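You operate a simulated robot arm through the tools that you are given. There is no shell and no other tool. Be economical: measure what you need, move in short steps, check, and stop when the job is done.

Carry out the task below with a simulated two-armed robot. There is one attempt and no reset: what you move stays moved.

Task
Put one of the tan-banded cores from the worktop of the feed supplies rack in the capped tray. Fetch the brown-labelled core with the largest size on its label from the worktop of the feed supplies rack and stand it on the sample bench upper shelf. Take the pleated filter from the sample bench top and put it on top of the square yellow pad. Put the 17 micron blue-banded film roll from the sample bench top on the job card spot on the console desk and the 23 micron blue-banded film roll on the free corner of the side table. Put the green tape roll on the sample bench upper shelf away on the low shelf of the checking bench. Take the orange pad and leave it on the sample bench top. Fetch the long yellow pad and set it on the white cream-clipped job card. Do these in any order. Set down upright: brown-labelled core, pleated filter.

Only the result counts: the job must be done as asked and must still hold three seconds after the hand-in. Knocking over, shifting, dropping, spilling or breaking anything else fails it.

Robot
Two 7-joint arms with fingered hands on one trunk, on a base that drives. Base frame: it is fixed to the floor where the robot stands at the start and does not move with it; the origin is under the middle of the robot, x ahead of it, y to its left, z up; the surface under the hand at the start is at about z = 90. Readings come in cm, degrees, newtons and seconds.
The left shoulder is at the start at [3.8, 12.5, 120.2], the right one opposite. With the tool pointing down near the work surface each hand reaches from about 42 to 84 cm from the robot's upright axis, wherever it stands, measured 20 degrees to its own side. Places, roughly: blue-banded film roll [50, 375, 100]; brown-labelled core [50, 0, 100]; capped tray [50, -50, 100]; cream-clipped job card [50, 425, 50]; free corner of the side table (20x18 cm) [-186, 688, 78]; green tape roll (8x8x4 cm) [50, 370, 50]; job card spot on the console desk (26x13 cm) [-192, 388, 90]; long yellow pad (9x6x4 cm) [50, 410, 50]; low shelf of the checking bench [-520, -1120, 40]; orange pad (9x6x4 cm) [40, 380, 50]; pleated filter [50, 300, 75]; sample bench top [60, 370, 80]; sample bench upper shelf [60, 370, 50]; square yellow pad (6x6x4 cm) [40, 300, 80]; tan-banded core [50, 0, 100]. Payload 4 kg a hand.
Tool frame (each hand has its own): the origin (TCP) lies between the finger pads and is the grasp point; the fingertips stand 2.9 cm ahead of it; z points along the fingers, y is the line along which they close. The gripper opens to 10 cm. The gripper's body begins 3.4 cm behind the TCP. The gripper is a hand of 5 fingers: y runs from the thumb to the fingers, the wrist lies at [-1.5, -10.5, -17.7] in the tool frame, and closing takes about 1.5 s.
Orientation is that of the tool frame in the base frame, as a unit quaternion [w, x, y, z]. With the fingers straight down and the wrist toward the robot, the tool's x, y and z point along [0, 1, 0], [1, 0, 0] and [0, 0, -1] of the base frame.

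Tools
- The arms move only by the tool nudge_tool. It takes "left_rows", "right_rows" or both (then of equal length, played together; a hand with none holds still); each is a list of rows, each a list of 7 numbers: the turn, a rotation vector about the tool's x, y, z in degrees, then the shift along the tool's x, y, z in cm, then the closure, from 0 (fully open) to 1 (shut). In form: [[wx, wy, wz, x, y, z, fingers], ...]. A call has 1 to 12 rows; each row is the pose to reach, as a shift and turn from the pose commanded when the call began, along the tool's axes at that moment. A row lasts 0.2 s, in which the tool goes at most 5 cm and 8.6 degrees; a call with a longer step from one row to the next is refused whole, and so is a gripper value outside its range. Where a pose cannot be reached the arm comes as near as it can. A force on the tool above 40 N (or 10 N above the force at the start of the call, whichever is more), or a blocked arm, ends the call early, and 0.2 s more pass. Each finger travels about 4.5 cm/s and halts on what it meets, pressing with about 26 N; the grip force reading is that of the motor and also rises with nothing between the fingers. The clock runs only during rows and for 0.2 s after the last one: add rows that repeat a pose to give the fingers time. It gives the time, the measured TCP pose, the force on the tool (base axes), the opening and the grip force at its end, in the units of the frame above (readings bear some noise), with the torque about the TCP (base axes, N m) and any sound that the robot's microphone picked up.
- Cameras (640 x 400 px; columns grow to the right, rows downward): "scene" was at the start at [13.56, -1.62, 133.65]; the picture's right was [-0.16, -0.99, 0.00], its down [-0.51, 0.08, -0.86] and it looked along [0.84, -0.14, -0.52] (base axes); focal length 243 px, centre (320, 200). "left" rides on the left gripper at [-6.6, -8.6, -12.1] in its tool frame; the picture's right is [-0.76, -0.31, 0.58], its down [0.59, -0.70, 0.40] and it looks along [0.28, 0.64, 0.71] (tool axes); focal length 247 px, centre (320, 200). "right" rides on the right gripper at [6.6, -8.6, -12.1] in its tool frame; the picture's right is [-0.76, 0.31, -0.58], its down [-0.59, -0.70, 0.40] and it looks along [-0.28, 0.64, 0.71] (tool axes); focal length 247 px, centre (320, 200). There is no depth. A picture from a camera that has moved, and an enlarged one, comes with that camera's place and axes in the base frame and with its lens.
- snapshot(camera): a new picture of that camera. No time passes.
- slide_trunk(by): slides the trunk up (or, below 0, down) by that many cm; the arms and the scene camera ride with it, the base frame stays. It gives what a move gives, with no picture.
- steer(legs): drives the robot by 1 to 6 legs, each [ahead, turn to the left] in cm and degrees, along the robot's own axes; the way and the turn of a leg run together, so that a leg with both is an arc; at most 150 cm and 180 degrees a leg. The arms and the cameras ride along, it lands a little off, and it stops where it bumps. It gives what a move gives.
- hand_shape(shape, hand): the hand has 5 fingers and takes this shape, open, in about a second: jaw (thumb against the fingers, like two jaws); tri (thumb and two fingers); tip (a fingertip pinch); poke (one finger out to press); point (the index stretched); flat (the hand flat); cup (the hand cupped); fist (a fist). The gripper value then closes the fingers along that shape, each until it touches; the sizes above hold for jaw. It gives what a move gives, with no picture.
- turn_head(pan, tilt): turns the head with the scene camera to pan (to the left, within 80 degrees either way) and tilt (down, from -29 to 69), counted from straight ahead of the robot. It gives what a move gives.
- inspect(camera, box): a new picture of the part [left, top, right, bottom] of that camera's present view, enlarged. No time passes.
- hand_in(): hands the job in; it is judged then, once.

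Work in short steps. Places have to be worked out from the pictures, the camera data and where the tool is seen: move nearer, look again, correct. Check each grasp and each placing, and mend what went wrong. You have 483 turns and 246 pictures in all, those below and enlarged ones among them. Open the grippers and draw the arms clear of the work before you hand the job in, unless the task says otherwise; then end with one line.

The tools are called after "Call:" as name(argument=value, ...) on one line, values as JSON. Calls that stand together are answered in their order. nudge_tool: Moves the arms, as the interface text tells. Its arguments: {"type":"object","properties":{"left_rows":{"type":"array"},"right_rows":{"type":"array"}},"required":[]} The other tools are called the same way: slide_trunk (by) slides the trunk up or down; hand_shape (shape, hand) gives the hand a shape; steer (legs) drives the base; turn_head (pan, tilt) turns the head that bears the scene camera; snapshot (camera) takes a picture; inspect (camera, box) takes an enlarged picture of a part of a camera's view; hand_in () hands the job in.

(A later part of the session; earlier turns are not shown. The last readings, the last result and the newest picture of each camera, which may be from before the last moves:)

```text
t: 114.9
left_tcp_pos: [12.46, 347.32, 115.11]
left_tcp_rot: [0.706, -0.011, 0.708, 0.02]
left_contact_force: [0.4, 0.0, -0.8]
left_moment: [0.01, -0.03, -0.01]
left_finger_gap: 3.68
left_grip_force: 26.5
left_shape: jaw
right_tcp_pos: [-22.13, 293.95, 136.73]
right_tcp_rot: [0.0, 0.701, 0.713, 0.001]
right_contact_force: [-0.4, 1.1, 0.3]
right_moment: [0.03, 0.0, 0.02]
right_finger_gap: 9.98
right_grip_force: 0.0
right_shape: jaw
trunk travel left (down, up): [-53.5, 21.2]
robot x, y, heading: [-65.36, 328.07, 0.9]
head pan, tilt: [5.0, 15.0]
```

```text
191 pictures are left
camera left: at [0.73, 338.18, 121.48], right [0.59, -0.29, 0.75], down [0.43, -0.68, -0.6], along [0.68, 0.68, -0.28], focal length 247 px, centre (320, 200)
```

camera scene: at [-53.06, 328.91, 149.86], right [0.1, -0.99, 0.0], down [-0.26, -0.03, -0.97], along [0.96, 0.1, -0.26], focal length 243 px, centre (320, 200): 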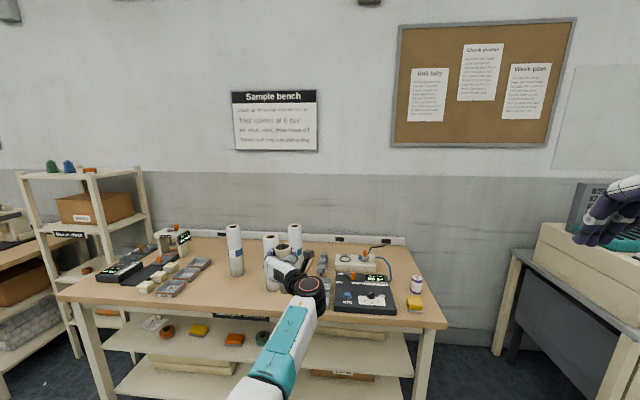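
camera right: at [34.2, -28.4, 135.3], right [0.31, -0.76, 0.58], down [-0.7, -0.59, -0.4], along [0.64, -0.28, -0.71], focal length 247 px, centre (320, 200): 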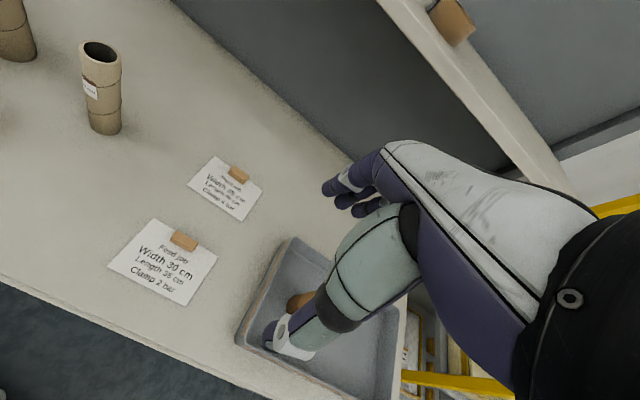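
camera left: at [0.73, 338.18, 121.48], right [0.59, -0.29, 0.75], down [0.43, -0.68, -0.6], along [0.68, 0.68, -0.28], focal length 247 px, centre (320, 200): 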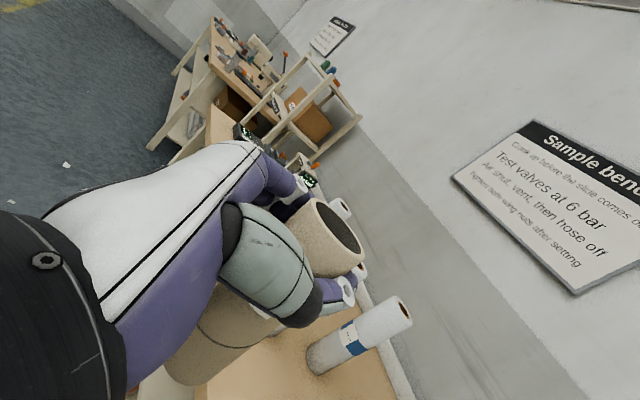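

Limited to 40 per call; I lower in two steps (−40, −8).

Call:
slide_trunk(by=-40)

Call:
slide_trunk(by=-8)

Call:
turn_head(pan=5, tilt=12)

Call:
snapshot(camera="scene")

Call:
snapshot(camera="left")

```text
t: 118.7
left_tcp_pos: [12.4, 347.43, 75.11]
left_tcp_rot: [0.705, -0.011, 0.709, 0.02]
left_contact_force: [0.3, -0.3, -0.1]
left_moment: [0.04, 0.03, 0.03]
left_finger_gap: 3.68
left_grip_force: 25.8
left_shape: jaw
right_tcp_pos: [-22.09, 293.9, 96.89]
right_tcp_rot: [0.0, 0.701, 0.713, -0.001]
right_contact_force: [0.4, -0.1, -0.1]
right_moment: [0.01, 0.02, 0.0]
right_finger_gap: 9.99
right_grip_force: 0.0
right_shape: jaw
trunk travel left (down, up): [-13.5, 61.2]
robot x, y, heading: [-65.4, 327.94, 1.0]
head pan, tilt: [5.0, 15.0]
```

```text
t: 119.9
left_tcp_pos: [12.5, 347.38, 67.19]
left_tcp_rot: [0.706, -0.011, 0.708, 0.021]
left_contact_force: [-0.7, 0.0, -0.7]
left_moment: [0.0, 0.03, 0.0]
left_finger_gap: 3.68
left_grip_force: 26.2
left_shape: jaw
right_tcp_pos: [-22.21, 293.82, 88.8]
right_tcp_rot: [0.0, 0.701, 0.714, 0.0]
right_contact_force: [-1.2, -0.8, 0.3]
right_moment: [-0.01, 0.01, 0.01]
right_finger_gap: 9.99
right_grip_force: 0.1
right_shape: jaw
trunk travel left (down, up): [-5.5, 69.2]
robot x, y, heading: [-65.31, 328.13, 1.0]
head pan, tilt: [5.0, 15.0]
```

```text
t: 120.5
left_tcp_pos: [12.44, 347.35, 67.1]
left_tcp_rot: [0.706, -0.01, 0.708, 0.02]
left_contact_force: [0.3, -0.2, -0.1]
left_moment: [-0.02, 0.01, 0.01]
left_finger_gap: 3.72
left_grip_force: 26.7
left_shape: jaw
right_tcp_pos: [-22.0, 293.92, 88.8]
right_tcp_rot: [0.0, 0.701, 0.713, 0.0]
right_contact_force: [0.2, 0.2, 0.5]
right_moment: [-0.05, -0.04, 0.01]
right_finger_gap: 10.0
right_grip_force: 0.0
right_shape: jaw
trunk travel left (down, up): [-5.5, 69.2]
robot x, y, heading: [-65.37, 328.17, 0.8]
head pan, tilt: [5.0, 12.0]
```

```text
190 pictures are left
camera scene: at [-39.54, 329.12, 100.85], right [0.1, -0.99, 0.0], down [-0.21, -0.02, -0.98], along [0.97, 0.1, -0.21], focal length 243 px, centre (320, 200)
```

scene: 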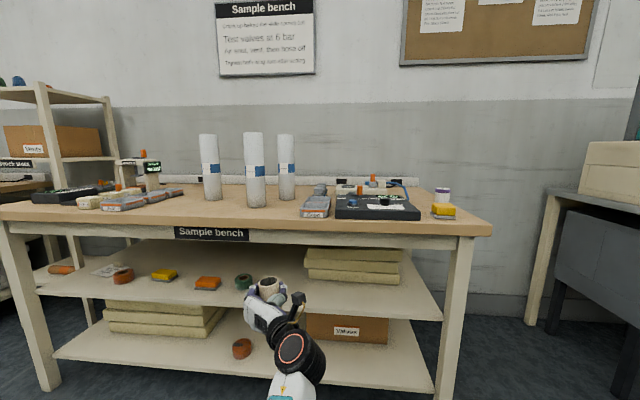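

```text
189 pictures are left
camera left: at [0.71, 338.18, 73.47], right [0.59, -0.29, 0.75], down [0.43, -0.68, -0.6], along [0.68, 0.68, -0.28], focal length 247 px, centre (320, 200)
```

left: 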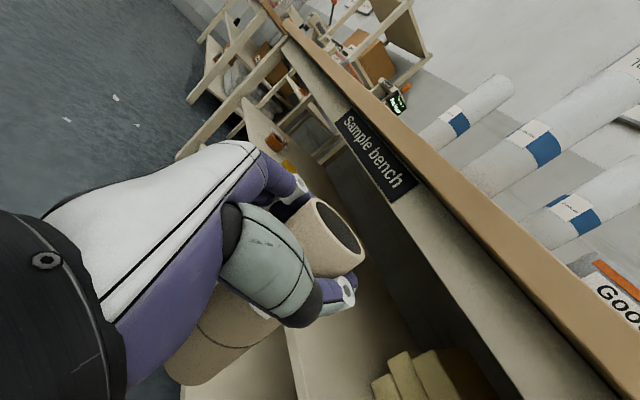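

The opening is about z 50 to 71; the free shelf area around [37.5, 347.5] is clear (green roll at y≈366, foam from x≈46). I lower 2 cm more and drive 24 cm ahead.

Call:
slide_trunk(by=-2.2)

Call:
steer(legs=[[14, 0]])

Call:
snapshot(camera="scene")

Call:
snapshot(camera="left")

```text
t: 121.2
left_tcp_pos: [12.37, 347.31, 64.99]
left_tcp_rot: [0.706, -0.011, 0.708, 0.021]
left_contact_force: [-0.6, 0.6, -0.3]
left_moment: [0.01, 0.04, -0.01]
left_finger_gap: 3.66
left_grip_force: 26.1
left_shape: jaw
right_tcp_pos: [-22.2, 293.93, 86.68]
right_tcp_rot: [0.0, 0.701, 0.713, 0.001]
right_contact_force: [0.9, -0.3, -0.3]
right_moment: [0.02, -0.04, 0.0]
right_finger_gap: 10.01
right_grip_force: 0.2
right_shape: jaw
trunk travel left (down, up): [-3.3, 71.4]
robot x, y, heading: [-65.49, 328.31, 0.9]
head pan, tilt: [5.0, 12.0]
```

```text
t: 122.5
left_tcp_pos: [26.43, 348.05, 64.85]
left_tcp_rot: [0.706, -0.012, 0.708, 0.022]
left_contact_force: [-0.7, -0.6, -0.7]
left_moment: [-0.03, -0.01, -0.01]
left_finger_gap: 3.7
left_grip_force: 25.8
left_shape: jaw
right_tcp_pos: [-7.93, 294.35, 86.5]
right_tcp_rot: [0.0, 0.699, 0.715, 0.0]
right_contact_force: [-0.1, 0.0, -0.3]
right_moment: [-0.01, 0.0, -0.03]
right_finger_gap: 10.0
right_grip_force: 0.0
right_shape: jaw
trunk travel left (down, up): [-3.3, 71.4]
robot x, y, heading: [-51.44, 327.97, 1.0]
head pan, tilt: [5.0, 12.0]
```

```text
188 pictures are left
camera scene: at [-24.37, 329.48, 98.49], right [0.11, -0.99, 0.0], down [-0.21, -0.02, -0.98], along [0.97, 0.1, -0.21], focal length 243 px, centre (320, 200)
```

scene: 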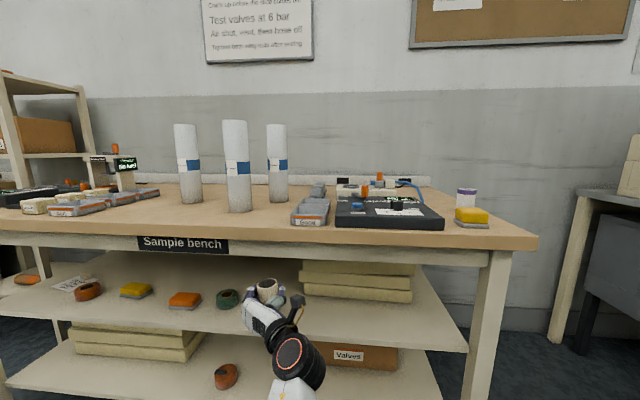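

```text
187 pictures are left
camera left: at [14.77, 338.68, 71.26], right [0.59, -0.29, 0.75], down [0.43, -0.67, -0.6], along [0.68, 0.68, -0.28], focal length 247 px, centre (320, 200)
```

left: 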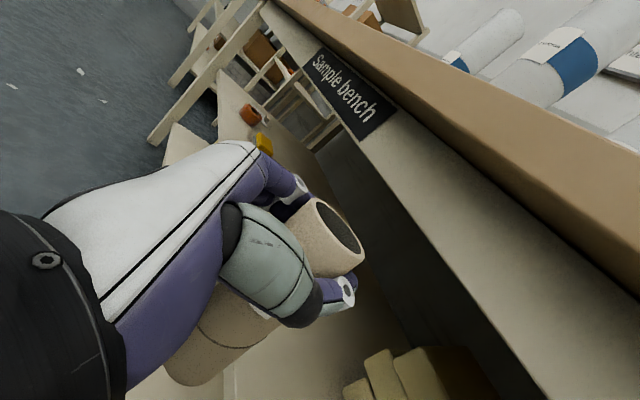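

Clear so far. I drive 11 cm further so the core stands well inside the shelf.

Call:
steer(legs=[[11, 0]])

Call:
snapshot(camera="scene")

Call:
snapshot(camera="left")

```text
t: 123.7
left_tcp_pos: [37.12, 348.17, 64.83]
left_tcp_rot: [0.705, -0.013, 0.709, 0.022]
left_contact_force: [0.0, 0.0, 0.0]
left_moment: [0.04, 0.0, 0.03]
left_finger_gap: 3.66
left_grip_force: 26.1
left_shape: jaw
right_tcp_pos: [2.86, 294.58, 86.58]
right_tcp_rot: [-0.001, 0.699, 0.715, 0.0]
right_contact_force: [-0.5, 0.1, 0.4]
right_moment: [0.0, 0.02, 0.02]
right_finger_gap: 9.97
right_grip_force: 0.1
right_shape: jaw
trunk travel left (down, up): [-3.3, 71.4]
robot x, y, heading: [-40.93, 328.36, 1.0]
head pan, tilt: [5.0, 12.0]
```

```text
186 pictures are left
camera scene: at [-13.67, 329.72, 98.49], right [0.11, -0.99, 0.0], down [-0.21, -0.02, -0.98], along [0.97, 0.1, -0.21], focal length 243 px, centre (320, 200)
```

scene: 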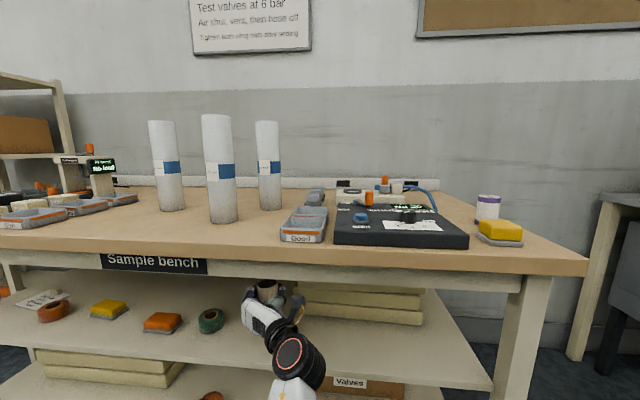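

```text
185 pictures are left
camera left: at [25.46, 338.96, 71.25], right [0.59, -0.29, 0.75], down [0.43, -0.67, -0.6], along [0.68, 0.68, -0.28], focal length 247 px, centre (320, 200)
```

left: 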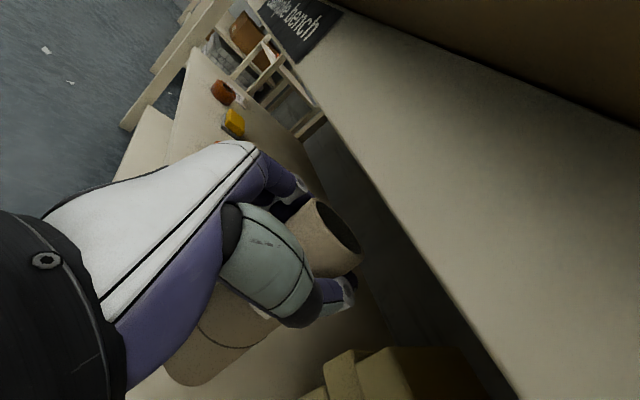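

Core axis at x≈37, shelf front ≈ 31. I drive 2 cm more, then lower the trunk gently.

Call:
steer(legs=[[2, 0]])

Call:
slide_trunk(by=-1)

Call:
slide_trunk(by=-0.5)

```text
t: 124.5
left_tcp_pos: [39.18, 348.18, 64.9]
left_tcp_rot: [0.705, -0.012, 0.709, 0.023]
left_contact_force: [0.6, 0.0, -0.9]
left_moment: [0.04, -0.01, -0.02]
left_finger_gap: 3.66
left_grip_force: 26.0
left_shape: jaw
right_tcp_pos: [4.8, 294.66, 86.55]
right_tcp_rot: [0.0, 0.699, 0.716, 0.001]
right_contact_force: [-0.2, -0.2, -0.6]
right_moment: [0.01, -0.04, -0.01]
right_finger_gap: 9.99
right_grip_force: 0.0
right_shape: jaw
trunk travel left (down, up): [-3.3, 71.4]
robot x, y, heading: [-38.92, 328.35, 1.2]
head pan, tilt: [5.0, 12.0]
```

```text
t: 125.1
left_tcp_pos: [39.21, 348.37, 63.82]
left_tcp_rot: [0.706, -0.012, 0.708, 0.022]
left_contact_force: [-0.2, 0.1, -0.6]
left_moment: [0.01, -0.01, -0.01]
left_finger_gap: 3.73
left_grip_force: 26.0
left_shape: jaw
right_tcp_pos: [4.92, 294.64, 85.57]
right_tcp_rot: [0.0, 0.699, 0.715, 0.0]
right_contact_force: [1.2, -0.6, 0.1]
right_moment: [-0.03, 0.02, -0.01]
right_finger_gap: 9.97
right_grip_force: 0.1
right_shape: jaw
trunk travel left (down, up): [-2.3, 72.4]
robot x, y, heading: [-38.82, 328.48, 1.2]
head pan, tilt: [5.0, 12.0]
```

```text
t: 125.6
left_tcp_pos: [39.17, 348.42, 63.33]
left_tcp_rot: [0.705, -0.012, 0.709, 0.022]
left_contact_force: [0.8, -0.1, -1.1]
left_moment: [-0.01, 0.01, -0.01]
left_finger_gap: 3.68
left_grip_force: 26.6
left_shape: jaw
right_tcp_pos: [4.86, 294.47, 85.09]
right_tcp_rot: [0.0, 0.699, 0.715, 0.0]
right_contact_force: [0.0, -0.5, 0.2]
right_moment: [0.01, 0.0, 0.01]
right_finger_gap: 9.99
right_grip_force: 0.1
right_shape: jaw
trunk travel left (down, up): [-1.8, 72.9]
robot x, y, heading: [-38.98, 328.51, 0.9]
head pan, tilt: [5.0, 12.0]
```

No contact yet; I continue in small steps.

Call:
slide_trunk(by=-0.5)

Call:
slide_trunk(by=-0.4)

Call:
inspect(camera="scene", box=[180, 250, 380, 400])

```text
t: 126.2
left_tcp_pos: [39.15, 348.21, 62.8]
left_tcp_rot: [0.706, -0.013, 0.708, 0.022]
left_contact_force: [0.5, -0.1, -0.5]
left_moment: [0.01, 0.02, 0.02]
left_finger_gap: 3.71
left_grip_force: 25.9
left_shape: jaw
right_tcp_pos: [4.74, 294.56, 84.55]
right_tcp_rot: [0.0, 0.7, 0.715, 0.0]
right_contact_force: [0.0, -0.1, 0.3]
right_moment: [-0.03, 0.01, -0.02]
right_finger_gap: 10.0
right_grip_force: 0.2
right_shape: jaw
trunk travel left (down, up): [-1.3, 73.4]
robot x, y, heading: [-38.69, 328.55, 1.0]
head pan, tilt: [5.0, 12.0]
```

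```text
t: 126.7
left_tcp_pos: [39.14, 348.23, 62.42]
left_tcp_rot: [0.705, -0.013, 0.708, 0.022]
left_contact_force: [0.0, -0.1, -0.7]
left_moment: [-0.02, 0.01, -0.01]
left_finger_gap: 3.71
left_grip_force: 26.0
left_shape: jaw
right_tcp_pos: [4.82, 294.56, 84.22]
right_tcp_rot: [0.0, 0.7, 0.714, 0.001]
right_contact_force: [-0.3, 0.2, -0.1]
right_moment: [-0.04, 0.01, -0.01]
right_finger_gap: 10.02
right_grip_force: 0.1
right_shape: jaw
trunk travel left (down, up): [-0.9, 73.8]
robot x, y, heading: [-38.44, 328.75, 0.9]
head pan, tilt: [5.0, 12.0]
```

```text
2.67 times, centred on (280, 325) of scene
camera zoom: at [-10.48, 329.78, 95.91], right [0.11, -0.99, 0.0], down [-0.21, -0.02, -0.98], along [0.97, 0.1, -0.21], focal length 649 px, centre (427, -133)
```

zoom: 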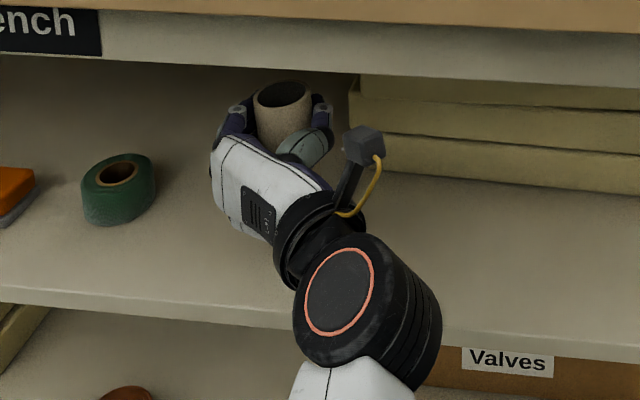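

Still no contact. I use the remaining 0.9 cm of trunk travel in two steps.

Call:
slide_trunk(by=-0.5)

Call:
slide_trunk(by=-0.4)

Call:
nudge_tool(left_rows=[[0, 0, 0, 0.2, 0, 0, 1], [0, 0, 0, 0.4, 0, 0, 1], [0, 0, 0, 0.4, 0, 0, 1]])

```text
t: 127.2
left_tcp_pos: [39.11, 348.27, 61.98]
left_tcp_rot: [0.706, -0.013, 0.708, 0.023]
left_contact_force: [-0.3, -1.0, -1.5]
left_moment: [0.02, -0.03, 0.01]
left_finger_gap: 3.67
left_grip_force: 26.1
left_shape: jaw
right_tcp_pos: [4.76, 294.56, 83.76]
right_tcp_rot: [0.0, 0.699, 0.715, 0.0]
right_contact_force: [-0.3, -0.5, -1.0]
right_moment: [0.0, 0.02, -0.01]
right_finger_gap: 10.0
right_grip_force: 0.0
right_shape: jaw
trunk travel left (down, up): [-0.4, 74.3]
robot x, y, heading: [-38.46, 328.37, 1.3]
head pan, tilt: [5.0, 12.0]
```

```text
t: 127.8
left_tcp_pos: [39.12, 348.34, 61.61]
left_tcp_rot: [0.705, -0.012, 0.709, 0.022]
left_contact_force: [0.3, 0.4, -1.4]
left_moment: [0.0, 0.05, 0.04]
left_finger_gap: 3.67
left_grip_force: 25.5
left_shape: jaw
right_tcp_pos: [4.84, 294.72, 83.35]
right_tcp_rot: [0.0, 0.699, 0.715, 0.0]
right_contact_force: [0.1, 0.1, 0.3]
right_moment: [-0.01, -0.03, -0.01]
right_finger_gap: 9.99
right_grip_force: 0.1
right_shape: jaw
trunk travel left (down, up): [0.0, 74.7]
robot x, y, heading: [-38.47, 328.77, 1.1]
head pan, tilt: [5.0, 12.0]
```

```text
t: 128.6
left_tcp_pos: [39.07, 348.37, 61.29]
left_tcp_rot: [0.705, -0.013, 0.709, 0.022]
left_contact_force: [-0.1, 0.2, -0.7]
left_moment: [-0.04, -0.03, 0.0]
left_finger_gap: 3.69
left_grip_force: 26.5
left_shape: jaw
right_tcp_pos: [4.74, 294.67, 83.3]
right_tcp_rot: [0.0, 0.699, 0.715, 0.0]
right_contact_force: [-0.6, 0.6, 0.1]
right_moment: [0.03, 0.05, -0.04]
right_finger_gap: 9.98
right_grip_force: 0.0
right_shape: jaw
trunk travel left (down, up): [0.0, 74.7]
robot x, y, heading: [-38.96, 328.54, 1.3]
head pan, tilt: [5.0, 12.0]
```

It moves freely; I lower by arm a further centimetre and watch the force.

Call:
nudge_tool(left_rows=[[0, 0, 0, 0.3, 0, 0, 1], [0, 0, 0, 0.6, 0, 0, 1], [0, 0, 0, 0.9, 0, 0, 1], [0, 0, 0, 1.2, 0, 0, 1], [0, 0, 0, 1.2, 0, 0, 1]])

Call:
snapshot(camera="left")

```text
t: 129.8
left_tcp_pos: [39.01, 348.42, 59.9]
left_tcp_rot: [0.705, -0.013, 0.708, 0.023]
left_contact_force: [-0.1, -0.4, -0.2]
left_moment: [0.0, 0.03, 0.01]
left_finger_gap: 3.7
left_grip_force: 26.2
left_shape: jaw
right_tcp_pos: [4.83, 294.75, 83.28]
right_tcp_rot: [0.0, 0.699, 0.715, -0.001]
right_contact_force: [1.0, -0.2, -0.1]
right_moment: [0.01, -0.05, 0.0]
right_finger_gap: 9.96
right_grip_force: 0.0
right_shape: jaw
trunk travel left (down, up): [0.0, 74.7]
robot x, y, heading: [-38.55, 328.32, 1.2]
head pan, tilt: [5.0, 12.0]
```

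```text
183 pictures are left
camera left: at [27.34, 339.08, 66.35], right [0.6, -0.29, 0.75], down [0.43, -0.67, -0.6], along [0.68, 0.68, -0.28], focal length 247 px, centre (320, 200)
```

left: 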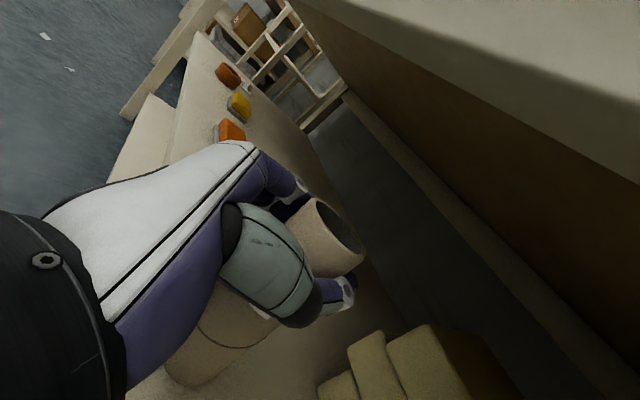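

Still free. I go on down with 0.3 cm steps.

Call:
nudge_tool(left_rows=[[0, 0, 0, 0.3, 0, 0, 1], [0, 0, 0, 0.6, 0, 0, 1], [0, 0, 0, 0.9, 0, 0, 1], [0, 0, 0, 1.2, 0, 0, 1], [0, 0, 0, 1.2, 0, 0, 1]])

```text
t: 131.0
left_tcp_pos: [39.23, 348.35, 59.04]
left_tcp_rot: [0.707, -0.013, 0.707, 0.022]
left_contact_force: [0.0, 0.0, 5.8]
left_moment: [0.1, -0.03, -0.03]
left_finger_gap: 3.7
left_grip_force: 26.2
left_shape: jaw
right_tcp_pos: [4.91, 294.56, 83.39]
right_tcp_rot: [0.0, 0.699, 0.715, 0.0]
right_contact_force: [0.4, 0.1, 0.9]
right_moment: [0.01, 0.03, 0.0]
right_finger_gap: 10.0
right_grip_force: 0.1
right_shape: jaw
trunk travel left (down, up): [0.0, 74.7]
robot x, y, heading: [-38.73, 328.13, 1.0]
head pan, tilt: [5.0, 12.0]
```

Contact: 5.8 N, so the shelf is at about z 46. I ease 0.2 up, open the hand slowly, and look before withdrawing.

Call:
nudge_tool(left_rows=[[0, 0, 0, -0.2, 0, 0, 1], [0, 0, 0, -0.2, 0, 0, 0.8], [0, 0, 0, -0.2, 0, 0, 0.6], [0, 0, 0, -0.2, 0, 0, 0.4], [0, 0, 0, -0.2, 0, 0, 0.2], [0, 0, 0, -0.2, 0, 0, 0], [0, 0, 0, -0.2, 0, 0, 0], [0, 0, 0, -0.2, 0, 0, 0], [0, 0, 0, -0.2, 0, 0, 0]])

Call:
snapshot(camera="left")

Call:
inspect(camera="scene", box=[180, 250, 380, 400])

```text
t: 133.0
left_tcp_pos: [39.19, 348.33, 59.0]
left_tcp_rot: [0.705, -0.013, 0.708, 0.022]
left_contact_force: [-0.9, 0.3, 0.5]
left_moment: [0.0, -0.02, 0.0]
left_finger_gap: 9.99
left_grip_force: 0.0
left_shape: jaw
right_tcp_pos: [4.84, 294.71, 83.24]
right_tcp_rot: [0.0, 0.7, 0.715, 0.0]
right_contact_force: [-0.2, -0.5, -0.4]
right_moment: [0.0, -0.01, -0.02]
right_finger_gap: 9.99
right_grip_force: 0.1
right_shape: jaw
trunk travel left (down, up): [0.0, 74.7]
robot x, y, heading: [-38.87, 328.64, 0.9]
head pan, tilt: [5.0, 12.0]
```

```text
182 pictures are left
camera left: at [27.52, 339.07, 65.43], right [0.59, -0.29, 0.75], down [0.43, -0.67, -0.6], along [0.68, 0.68, -0.28], focal length 247 px, centre (320, 200)
```

left: 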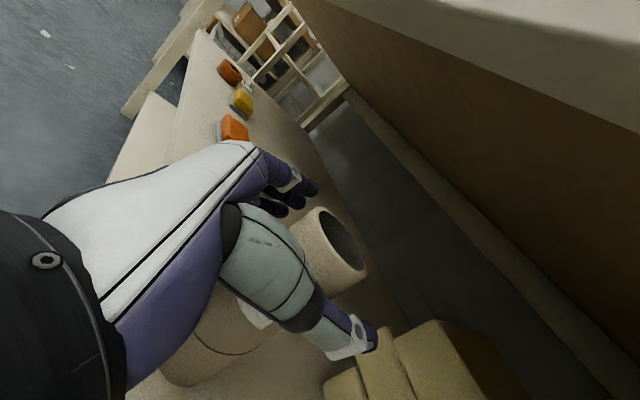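

```text
2.67 times, centred on (280, 325) of scene
camera zoom: at [-10.03, 329.78, 94.94], right [0.11, -0.99, 0.0], down [-0.21, -0.02, -0.98], along [0.97, 0.1, -0.21], focal length 649 px, centre (427, -133)
```

zoom: 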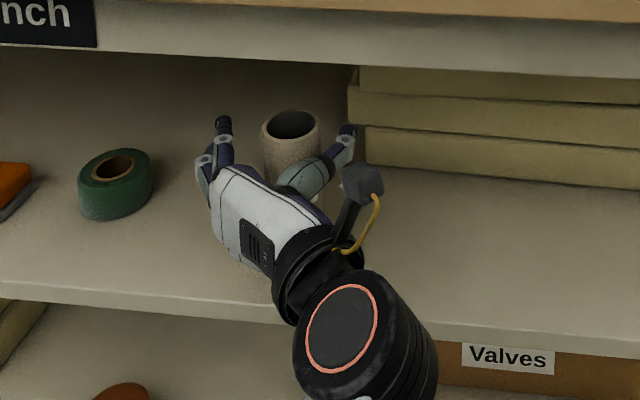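

The core stands upright on the shelf. I back straight out 27 cm and check.

Call:
steer(legs=[[-27, 0]])

Call:
snapshot(camera="scene")

```text
t: 134.9
left_tcp_pos: [11.34, 347.6, 58.94]
left_tcp_rot: [0.706, -0.012, 0.708, 0.022]
left_contact_force: [-0.8, -0.2, -0.4]
left_moment: [0.0, 0.0, -0.01]
left_finger_gap: 9.98
left_grip_force: 0.1
left_shape: jaw
right_tcp_pos: [-23.09, 294.11, 83.4]
right_tcp_rot: [0.0, 0.699, 0.715, 0.0]
right_contact_force: [-0.6, 0.6, -0.4]
right_moment: [0.02, 0.01, 0.01]
right_finger_gap: 10.0
right_grip_force: 0.1
right_shape: jaw
trunk travel left (down, up): [0.0, 74.7]
robot x, y, heading: [-66.56, 327.96, 1.0]
head pan, tilt: [5.0, 12.0]
```

```text
180 pictures are left
camera scene: at [-37.94, 329.21, 94.94], right [0.11, -0.99, 0.0], down [-0.21, -0.02, -0.98], along [0.97, 0.1, -0.21], focal length 243 px, centre (320, 200)
```

scene: 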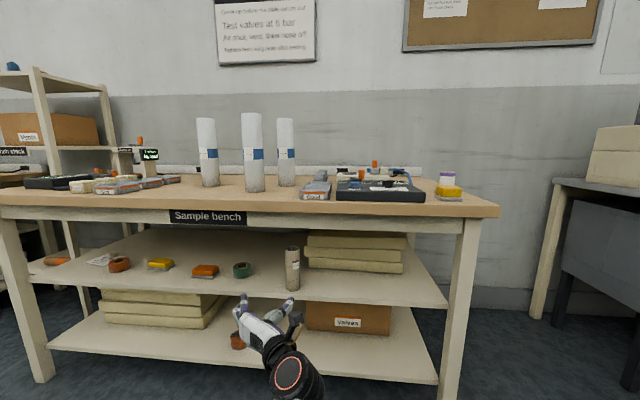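

The 50 mm core stands well on the shelf. Now I read the film-roll labels and look closely at the shelf items.

Call:
inspect(camera="scene", box=[185, 110, 305, 200])

Call:
inspect(camera="scene", box=[80, 240, 280, 300])

```text
4.44 times, centred on (245, 155) of scene
camera zoom: at [-37.94, 329.21, 94.94], right [0.11, -0.99, 0.0], down [-0.21, -0.02, -0.98], along [0.97, 0.1, -0.21], focal length 1081 px, centre (653, 400)
```

zoom: 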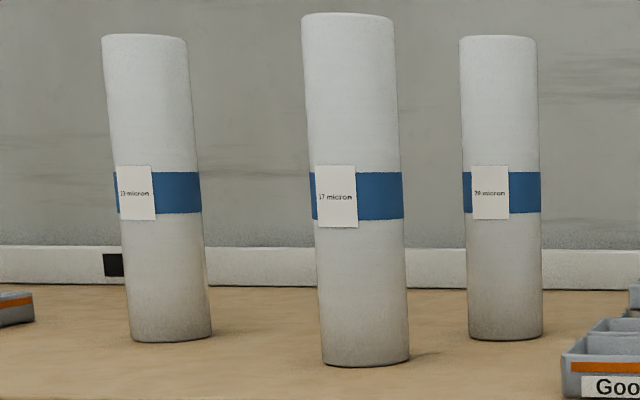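

```text
3.20 times, centred on (180, 270) of scene
camera zoom: at [-37.94, 329.21, 94.94], right [0.11, -0.99, 0.0], down [-0.21, -0.02, -0.98], along [0.97, 0.1, -0.21], focal length 778 px, centre (768, -24)
```

zoom: 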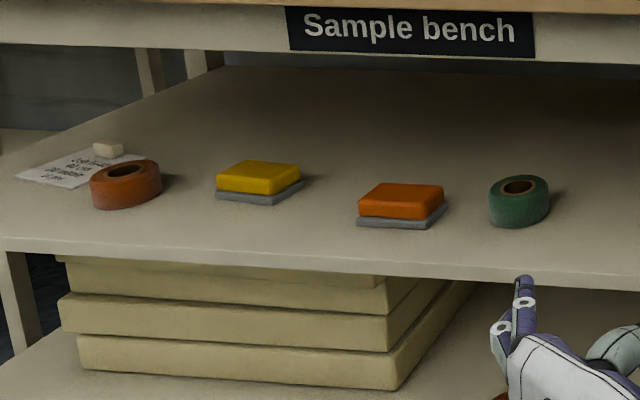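

The middle roll is 17 micron; I zoom tighter on the left and right labels.

Call:
inspect(camera="scene", box=[205, 142, 217, 150])

Call:
inspect(camera="scene", box=[270, 142, 282, 150])

```text
16.00 times, centred on (211, 146) of scene
camera zoom: at [-37.94, 329.21, 94.94], right [0.11, -0.99, 0.0], down [-0.21, -0.02, -0.98], along [0.97, 0.1, -0.21], focal length 3892 px, centre (2064, 1064)
```

zoom: 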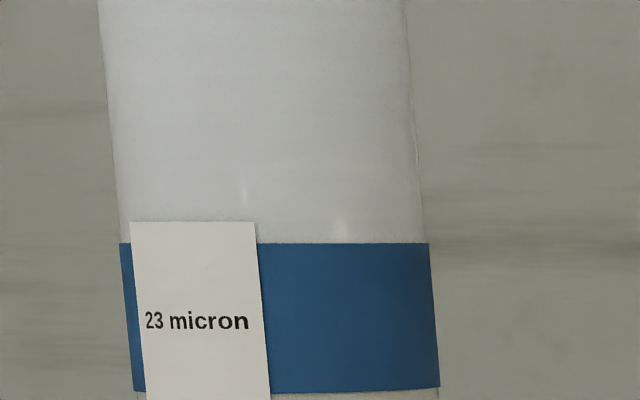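

```text
16.00 times, centred on (276, 146) of scene
camera zoom: at [-37.94, 329.21, 94.94], right [0.11, -0.99, 0.0], down [-0.21, -0.02, -0.98], along [0.97, 0.1, -0.21], focal length 3892 px, centre (1024, 1064)
```

zoom: 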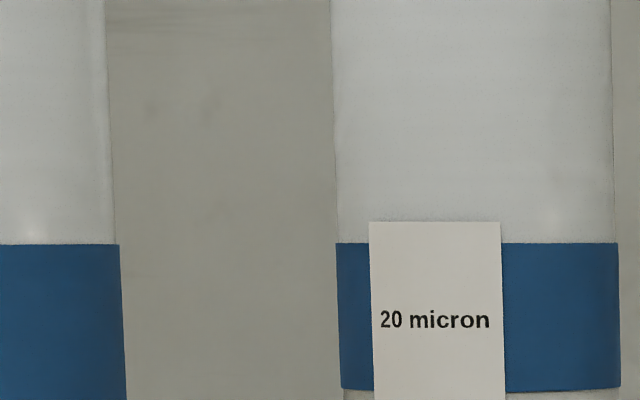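

Left roll is 23 micron, middle 17, right 20 (stays). Orange pad sits around [44, 383] on the shelf (z 46). I rotate the left hand back to fingers-down in front of the bench, drawing it in and up.

Call:
nudge_tool(left_rows=[[4.33, 4.33, 4.33, -1, 0, -2, 0], [8.66, 8.66, 8.66, -2, 0, -4, 0], [12.99, 12.99, 12.99, -4, 0, -6, 0], [17.32, 17.32, 17.32, -6, 0, -8, 0], [21.65, 21.65, 21.65, -8, 0, -9, 0], [25.98, 25.98, 25.98, -10, 0, -10, 0], [30.31, 30.31, 30.31, -12, 0, -11, 0], [34.64, 34.64, 34.64, -14, 0, -12, 0], [34.64, 34.64, 34.64, -14, 0, -12, 0]])

Call:
nudge_tool(left_rows=[[4.33, 4.33, 4.33, 0, 0, 0, 0], [8.66, 8.66, 8.66, 0, 0, 0, 0], [12.99, 12.99, 12.99, 0, 0, 0, 0], [17.32, 17.32, 17.32, 0, 0, 0, 0], [21.65, 21.65, 21.65, 0, 0, 0, 0], [25.98, 25.98, 25.98, 0, 0, 0, 0], [30.31, 30.31, 30.31, 0, 0, 0, 0], [34.64, 34.64, 34.64, 0, 0, 0, 0], [34.64, 34.64, 34.64, 0, 0, 0, 0]])

Call:
snapshot(camera="scene")

```text
t: 136.9
left_tcp_pos: [-0.51, 346.7, 72.88]
left_tcp_rot: [0.403, 0.393, 0.826, 0.015]
left_contact_force: [0.4, -0.5, 0.0]
left_moment: [0.03, 0.0, -0.02]
left_finger_gap: 9.97
left_grip_force: 0.1
left_shape: jaw
right_tcp_pos: [-23.14, 293.97, 83.35]
right_tcp_rot: [0.0, 0.7, 0.714, 0.0]
right_contact_force: [0.5, -0.3, -0.2]
right_moment: [-0.03, 0.0, -0.03]
right_finger_gap: 10.01
right_grip_force: 0.0
right_shape: jaw
trunk travel left (down, up): [0.0, 74.7]
robot x, y, heading: [-66.54, 328.29, 0.6]
head pan, tilt: [5.0, 12.0]
```

```text
t: 138.9
left_tcp_pos: [2.44, 347.23, 71.47]
left_tcp_rot: [-0.008, 0.69, 0.724, 0.004]
left_contact_force: [0.5, 0.0, 0.1]
left_moment: [0.03, 0.01, 0.01]
left_finger_gap: 9.99
left_grip_force: 0.0
left_shape: jaw
left hand out of reach, approached as far as the arm can: row 6, 7, 8, 9
right_tcp_pos: [-23.05, 294.0, 83.3]
right_tcp_rot: [0.0, 0.7, 0.714, -0.001]
right_contact_force: [0.2, 0.3, 0.4]
right_moment: [-0.02, -0.01, 0.01]
right_finger_gap: 9.98
right_grip_force: 0.0
right_shape: jaw
trunk travel left (down, up): [0.0, 74.7]
robot x, y, heading: [-66.64, 328.03, 1.0]
head pan, tilt: [5.0, 12.0]
```

```text
175 pictures are left
camera scene: at [-37.94, 329.21, 94.94], right [0.11, -0.99, 0.0], down [-0.21, -0.02, -0.98], along [0.97, 0.1, -0.21], focal length 243 px, centre (320, 200)
```

scene: 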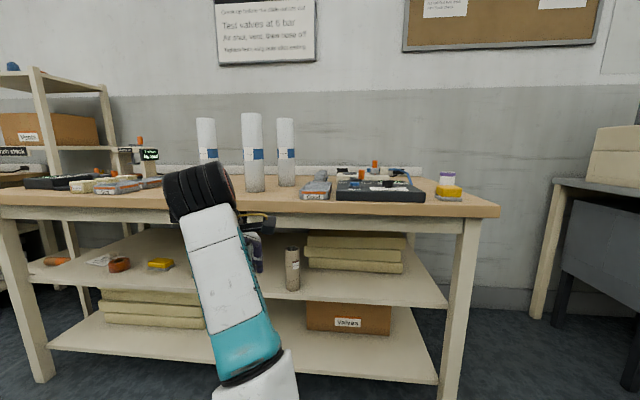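

The hand is fingers-down. I re-park at y≈361 in front of the orange pad.

Call:
steer(legs=[[0, 89], [33, 0], [0, -90]])

Call:
nudge_tool(left_rows=[[-5, 0, 0, 0, 2, 0, 0], [-10, 0, 0, 0, 4, 0, 0], [-15, 0, 0, 0, 6, 1, 0], [-20, 0, 0, 0, 8, 2, 0], [-20, 0, 0, 0, 10, 3, 0], [-20, 0, 0, 0, 10, 3, 0]])

Call:
snapshot(camera="left")

Call:
snapshot(camera="scene")

```text
t: 148.8
left_tcp_pos: [4.91, 375.83, 71.55]
left_tcp_rot: [-0.005, 0.711, 0.703, 0.005]
left_contact_force: [0.2, 0.3, 0.1]
left_moment: [0.01, 0.02, -0.01]
left_finger_gap: 9.98
left_grip_force: 0.1
left_shape: jaw
right_tcp_pos: [-23.51, 324.24, 83.34]
right_tcp_rot: [-0.001, 0.721, 0.693, 0.0]
right_contact_force: [-0.3, -0.2, 0.2]
right_moment: [-0.01, 0.0, 0.0]
right_finger_gap: 9.99
right_grip_force: 0.1
right_shape: jaw
trunk travel left (down, up): [0.0, 74.7]
robot x, y, heading: [-65.07, 360.63, -2.2]
head pan, tilt: [5.0, 12.0]
```

```text
t: 150.2
left_tcp_pos: [15.13, 375.89, 68.64]
left_tcp_rot: [0.117, 0.701, 0.692, 0.127]
left_contact_force: [0.3, 0.0, -0.4]
left_moment: [0.01, -0.01, -0.01]
left_finger_gap: 9.99
left_grip_force: 0.1
left_shape: jaw
right_tcp_pos: [-23.56, 324.24, 83.32]
right_tcp_rot: [0.0, 0.72, 0.694, -0.001]
right_contact_force: [0.2, -0.2, -0.9]
right_moment: [0.0, 0.0, -0.02]
right_finger_gap: 9.99
right_grip_force: 0.1
right_shape: jaw
trunk travel left (down, up): [0.0, 74.7]
robot x, y, heading: [-64.9, 360.6, -2.4]
head pan, tilt: [5.0, 12.0]
```

```text
174 pictures are left
camera left: at [2.85, 369.32, 76.88], right [-0.1, -0.75, -0.66], down [-0.52, 0.6, -0.61], along [0.85, 0.28, -0.45], focal length 247 px, centre (320, 200)
```

left: 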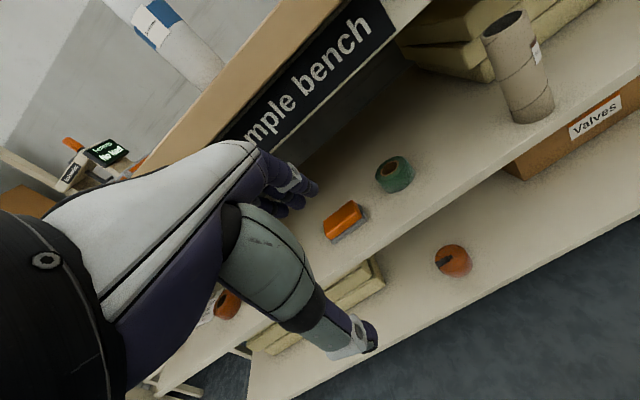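

```text
173 pictures are left
camera scene: at [-36.33, 360.22, 94.94], right [0.05, -1.0, 0.0], down [-0.21, -0.01, -0.98], along [0.98, 0.05, -0.21], focal length 243 px, centre (320, 200)
```

scene: 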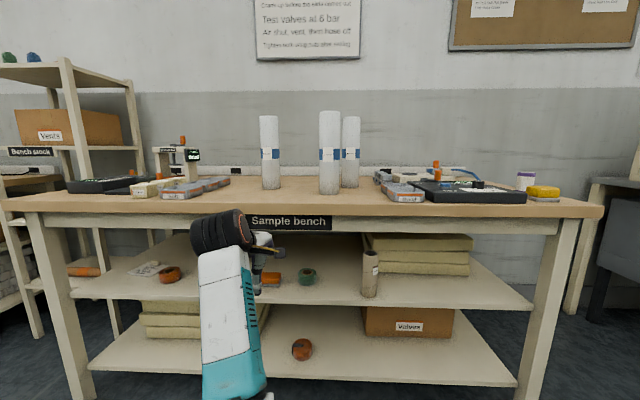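

The pad shows clearly, centre ≈ [43.5, 382.5]. I straighten the heading, lower the hand to z≈56 and shift it left, then look before entering the shelf.

Call:
steer(legs=[[0, 2.3]])

Call:
nudge_tool(left_rows=[[0, 0, 0, 1, -1, 3, 0], [0, 0, 0, 2, -2, 6, 0], [0, 0, 0, 3, -3.2, 9, 0], [0, 0, 0, 3.3, -4.3, 11.8, 0], [0, 0, 0, 3.3, -4.3, 11.8, 0]])

Call:
snapshot(camera="left")

```text
t: 151.0
left_tcp_pos: [14.4, 379.28, 68.66]
left_tcp_rot: [0.115, 0.687, 0.706, 0.129]
left_contact_force: [-0.5, -0.2, 1.1]
left_moment: [0.05, 0.0, 0.0]
left_finger_gap: 10.02
left_grip_force: 0.0
left_shape: jaw
right_tcp_pos: [-22.17, 325.89, 83.26]
right_tcp_rot: [-0.001, 0.706, 0.709, 0.0]
right_contact_force: [0.3, -0.1, -0.3]
right_moment: [-0.01, -0.03, -0.02]
right_finger_gap: 9.98
right_grip_force: 0.0
right_shape: jaw
trunk travel left (down, up): [0.0, 74.7]
robot x, y, heading: [-65.11, 360.84, 0.0]
head pan, tilt: [5.0, 12.0]
```

```text
t: 152.2
left_tcp_pos: [14.46, 382.82, 56.38]
left_tcp_rot: [0.115, 0.687, 0.706, 0.129]
left_contact_force: [-1.2, -0.1, 0.1]
left_moment: [0.0, 0.0, 0.02]
left_finger_gap: 9.97
left_grip_force: 0.2
left_shape: jaw
right_tcp_pos: [-22.06, 325.98, 83.26]
right_tcp_rot: [-0.001, 0.706, 0.708, 0.0]
right_contact_force: [-0.6, 0.0, -0.8]
right_moment: [-0.01, -0.01, 0.02]
right_finger_gap: 10.03
right_grip_force: 0.1
right_shape: jaw
trunk travel left (down, up): [0.0, 74.7]
robot x, y, heading: [-65.12, 360.77, 0.1]
head pan, tilt: [5.0, 12.0]
```

```text
172 pictures are left
camera left: at [2.36, 375.79, 64.6], right [-0.07, -0.75, -0.66], down [-0.54, 0.58, -0.61], along [0.84, 0.32, -0.45], focal length 247 px, centre (320, 200)
```

left: 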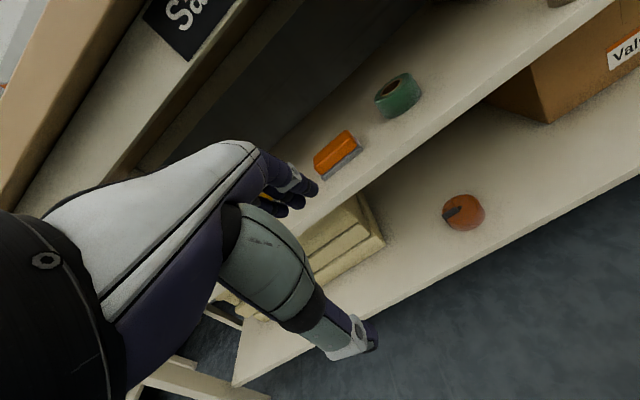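

The pad centre comes out near [42.5, 382.5]. I drive ahead 26.5 cm with fingertips above the pad.

Call:
steer(legs=[[26.5, 0]])

Call:
snapshot(camera="left")

Call:
turn_head(pan=10, tilt=35)

Call:
snapshot(camera="scene")

```text
t: 154.1
left_tcp_pos: [41.53, 381.95, 56.39]
left_tcp_rot: [0.116, 0.69, 0.703, 0.129]
left_contact_force: [0.2, 0.0, -0.1]
left_moment: [0.03, 0.0, -0.01]
left_finger_gap: 9.97
left_grip_force: 0.1
left_shape: jaw
right_tcp_pos: [4.3, 325.55, 83.41]
right_tcp_rot: [-0.001, 0.71, 0.705, 0.0]
right_contact_force: [-0.2, -0.7, -0.5]
right_moment: [0.02, 0.01, -0.02]
right_finger_gap: 9.99
right_grip_force: 0.1
right_shape: jaw
trunk travel left (down, up): [0.0, 74.7]
robot x, y, heading: [-37.72, 360.84, -0.3]
head pan, tilt: [5.0, 12.0]
```

```text
171 pictures are left
camera left: at [29.34, 375.03, 64.63], right [-0.08, -0.75, -0.66], down [-0.54, 0.59, -0.61], along [0.84, 0.31, -0.45], focal length 247 px, centre (320, 200)
```

left: 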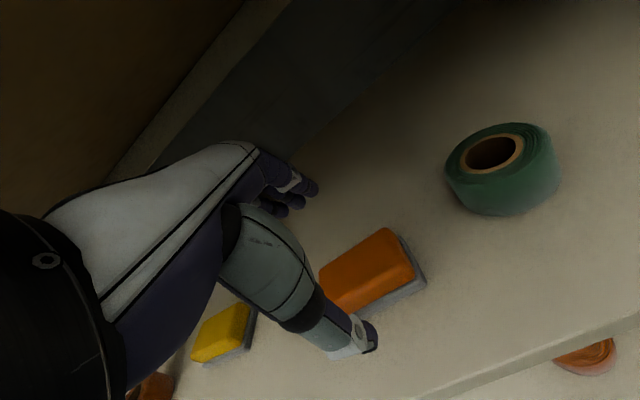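

```text
t: 154.9
left_tcp_pos: [41.47, 381.92, 56.28]
left_tcp_rot: [0.116, 0.69, 0.703, 0.129]
left_contact_force: [0.0, 0.5, -0.2]
left_moment: [0.02, -0.01, 0.01]
left_finger_gap: 10.01
left_grip_force: 0.0
left_shape: jaw
right_tcp_pos: [4.36, 325.4, 83.22]
right_tcp_rot: [0.0, 0.71, 0.705, -0.001]
right_contact_force: [0.4, -0.5, -1.2]
right_moment: [0.02, -0.03, 0.02]
right_finger_gap: 10.01
right_grip_force: 0.1
right_shape: jaw
trunk travel left (down, up): [0.0, 74.7]
robot x, y, heading: [-38.06, 360.34, -0.7]
head pan, tilt: [10.0, 35.0]
```

```text
170 pictures are left
camera scene: at [-10.1, 361.74, 91.26], right [0.17, -0.99, 0.0], down [-0.57, -0.09, -0.82], along [0.81, 0.14, -0.57], focal length 243 px, centre (320, 200)
```

scene: 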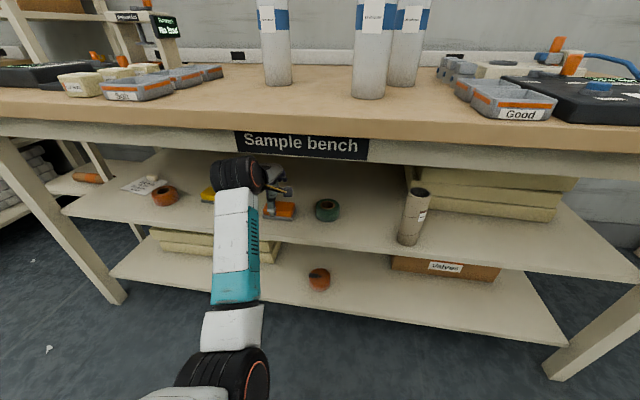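

The pad spans x ≈ 41.5–47, y ≈ 378.6–387.5. To keep the thumb off the shelf I reduce the tilt to ~13°, pre-close to about 8 cm and lower to TCP z≈50.2 over the pad centre.

Call:
nudge_tool(left_rows=[[0, 0, 0, 0.5, 0, 1, 0.1], [0, 0, 0, 1, -0.1, 2.5, 0.2], [3, 0, 0, 1, -0.2, 4, 0.2], [7, 0, 0, 1, -0.2, 5, 0.2], [7, 0, 0, 1, -0.3, 5.8, 0.2], [7, 0, 0, 1, -0.3, 6.4, 0.2], [7, 0, 0, 1, -0.3, 6.4, 0.2]])

Call:
snapshot(camera="left")

Call:
inspect(camera="scene", box=[190, 130, 350, 250])

```text
t: 156.5
left_tcp_pos: [43.06, 383.15, 50.2]
left_tcp_rot: [0.073, 0.696, 0.71, 0.085]
left_contact_force: [0.7, -0.1, 0.3]
left_moment: [0.0, 0.0, -0.01]
left_finger_gap: 8.02
left_grip_force: 0.0
left_shape: jaw
right_tcp_pos: [4.35, 325.33, 83.31]
right_tcp_rot: [-0.001, 0.709, 0.705, -0.001]
right_contact_force: [0.3, -0.1, -0.4]
right_moment: [0.03, 0.01, 0.04]
right_finger_gap: 9.95
right_grip_force: 0.1
right_shape: jaw
trunk travel left (down, up): [0.0, 74.7]
robot x, y, heading: [-38.16, 360.71, -0.5]
head pan, tilt: [10.0, 35.0]
```

```text
169 pictures are left
camera left: at [32.18, 376.17, 59.94], right [-0.15, -0.75, -0.64], down [-0.61, 0.58, -0.54], along [0.78, 0.31, -0.55], focal length 247 px, centre (320, 200)
```

left: 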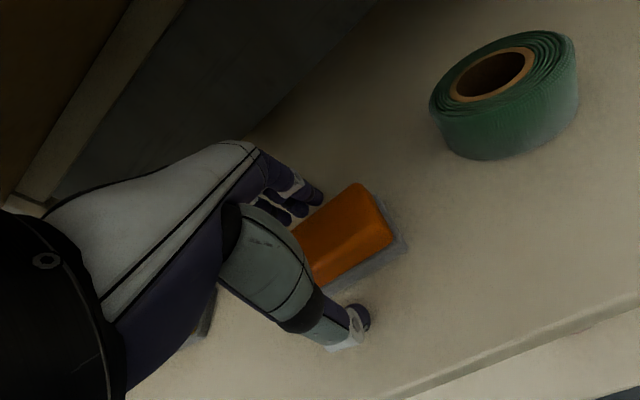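

```text
3.33 times, centred on (270, 190) of scene
camera zoom: at [-10.1, 361.74, 91.25], right [0.17, -0.99, 0.0], down [-0.57, -0.09, -0.82], along [0.81, 0.14, -0.57], focal length 811 px, centre (487, 233)
```

zoom: 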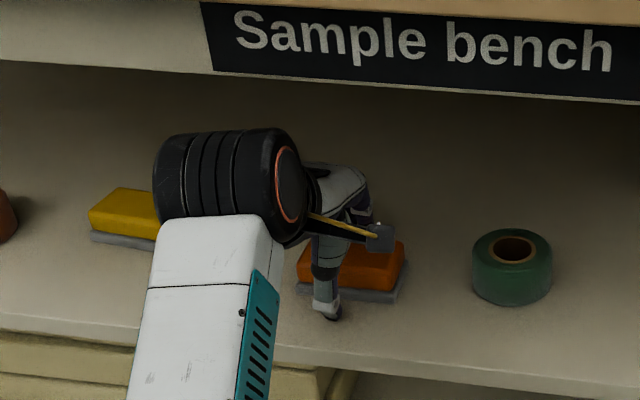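

Thumb is in front and the fingers behind the pad with no contact. I close.

Call:
nudge_tool(left_rows=[[0, 0, 0, 0, 0, 0, 0.4], [0, 0, 0, 0, 0, 0, 0.6], [0, 0, 0, 0, 0, 0, 0.8], [0, 0, 0, 0, 0, 0, 1], [0, 0, 0, 0, 0, 0, 1], [0, 0, 0, 0, 0, 0, 1], [0, 0, 0, 0, 0, 0, 1]])

Call:
snapshot(camera="left")

```text
t: 158.1
left_tcp_pos: [43.05, 383.03, 50.23]
left_tcp_rot: [0.073, 0.696, 0.71, 0.085]
left_contact_force: [-0.3, 0.8, 3.6]
left_moment: [0.09, 0.13, -0.04]
left_finger_gap: 4.8
left_grip_force: 25.8
left_shape: jaw
right_tcp_pos: [4.41, 325.42, 83.29]
right_tcp_rot: [0.0, 0.709, 0.705, 0.0]
right_contact_force: [0.2, -0.7, 0.2]
right_moment: [-0.02, 0.0, 0.02]
right_finger_gap: 10.0
right_grip_force: 0.1
right_shape: jaw
trunk travel left (down, up): [0.0, 74.7]
robot x, y, heading: [-38.53, 360.42, -0.6]
head pan, tilt: [10.0, 35.0]
```

```text
167 pictures are left
camera left: at [32.16, 376.16, 60.02], right [-0.15, -0.75, -0.64], down [-0.61, 0.58, -0.54], along [0.78, 0.31, -0.55], focal length 247 px, centre (320, 200)
```

left: 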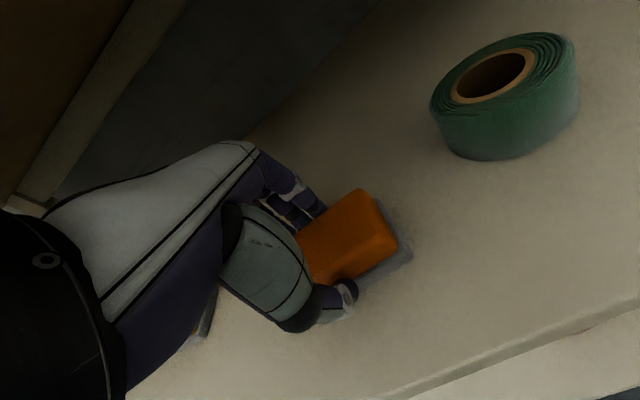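

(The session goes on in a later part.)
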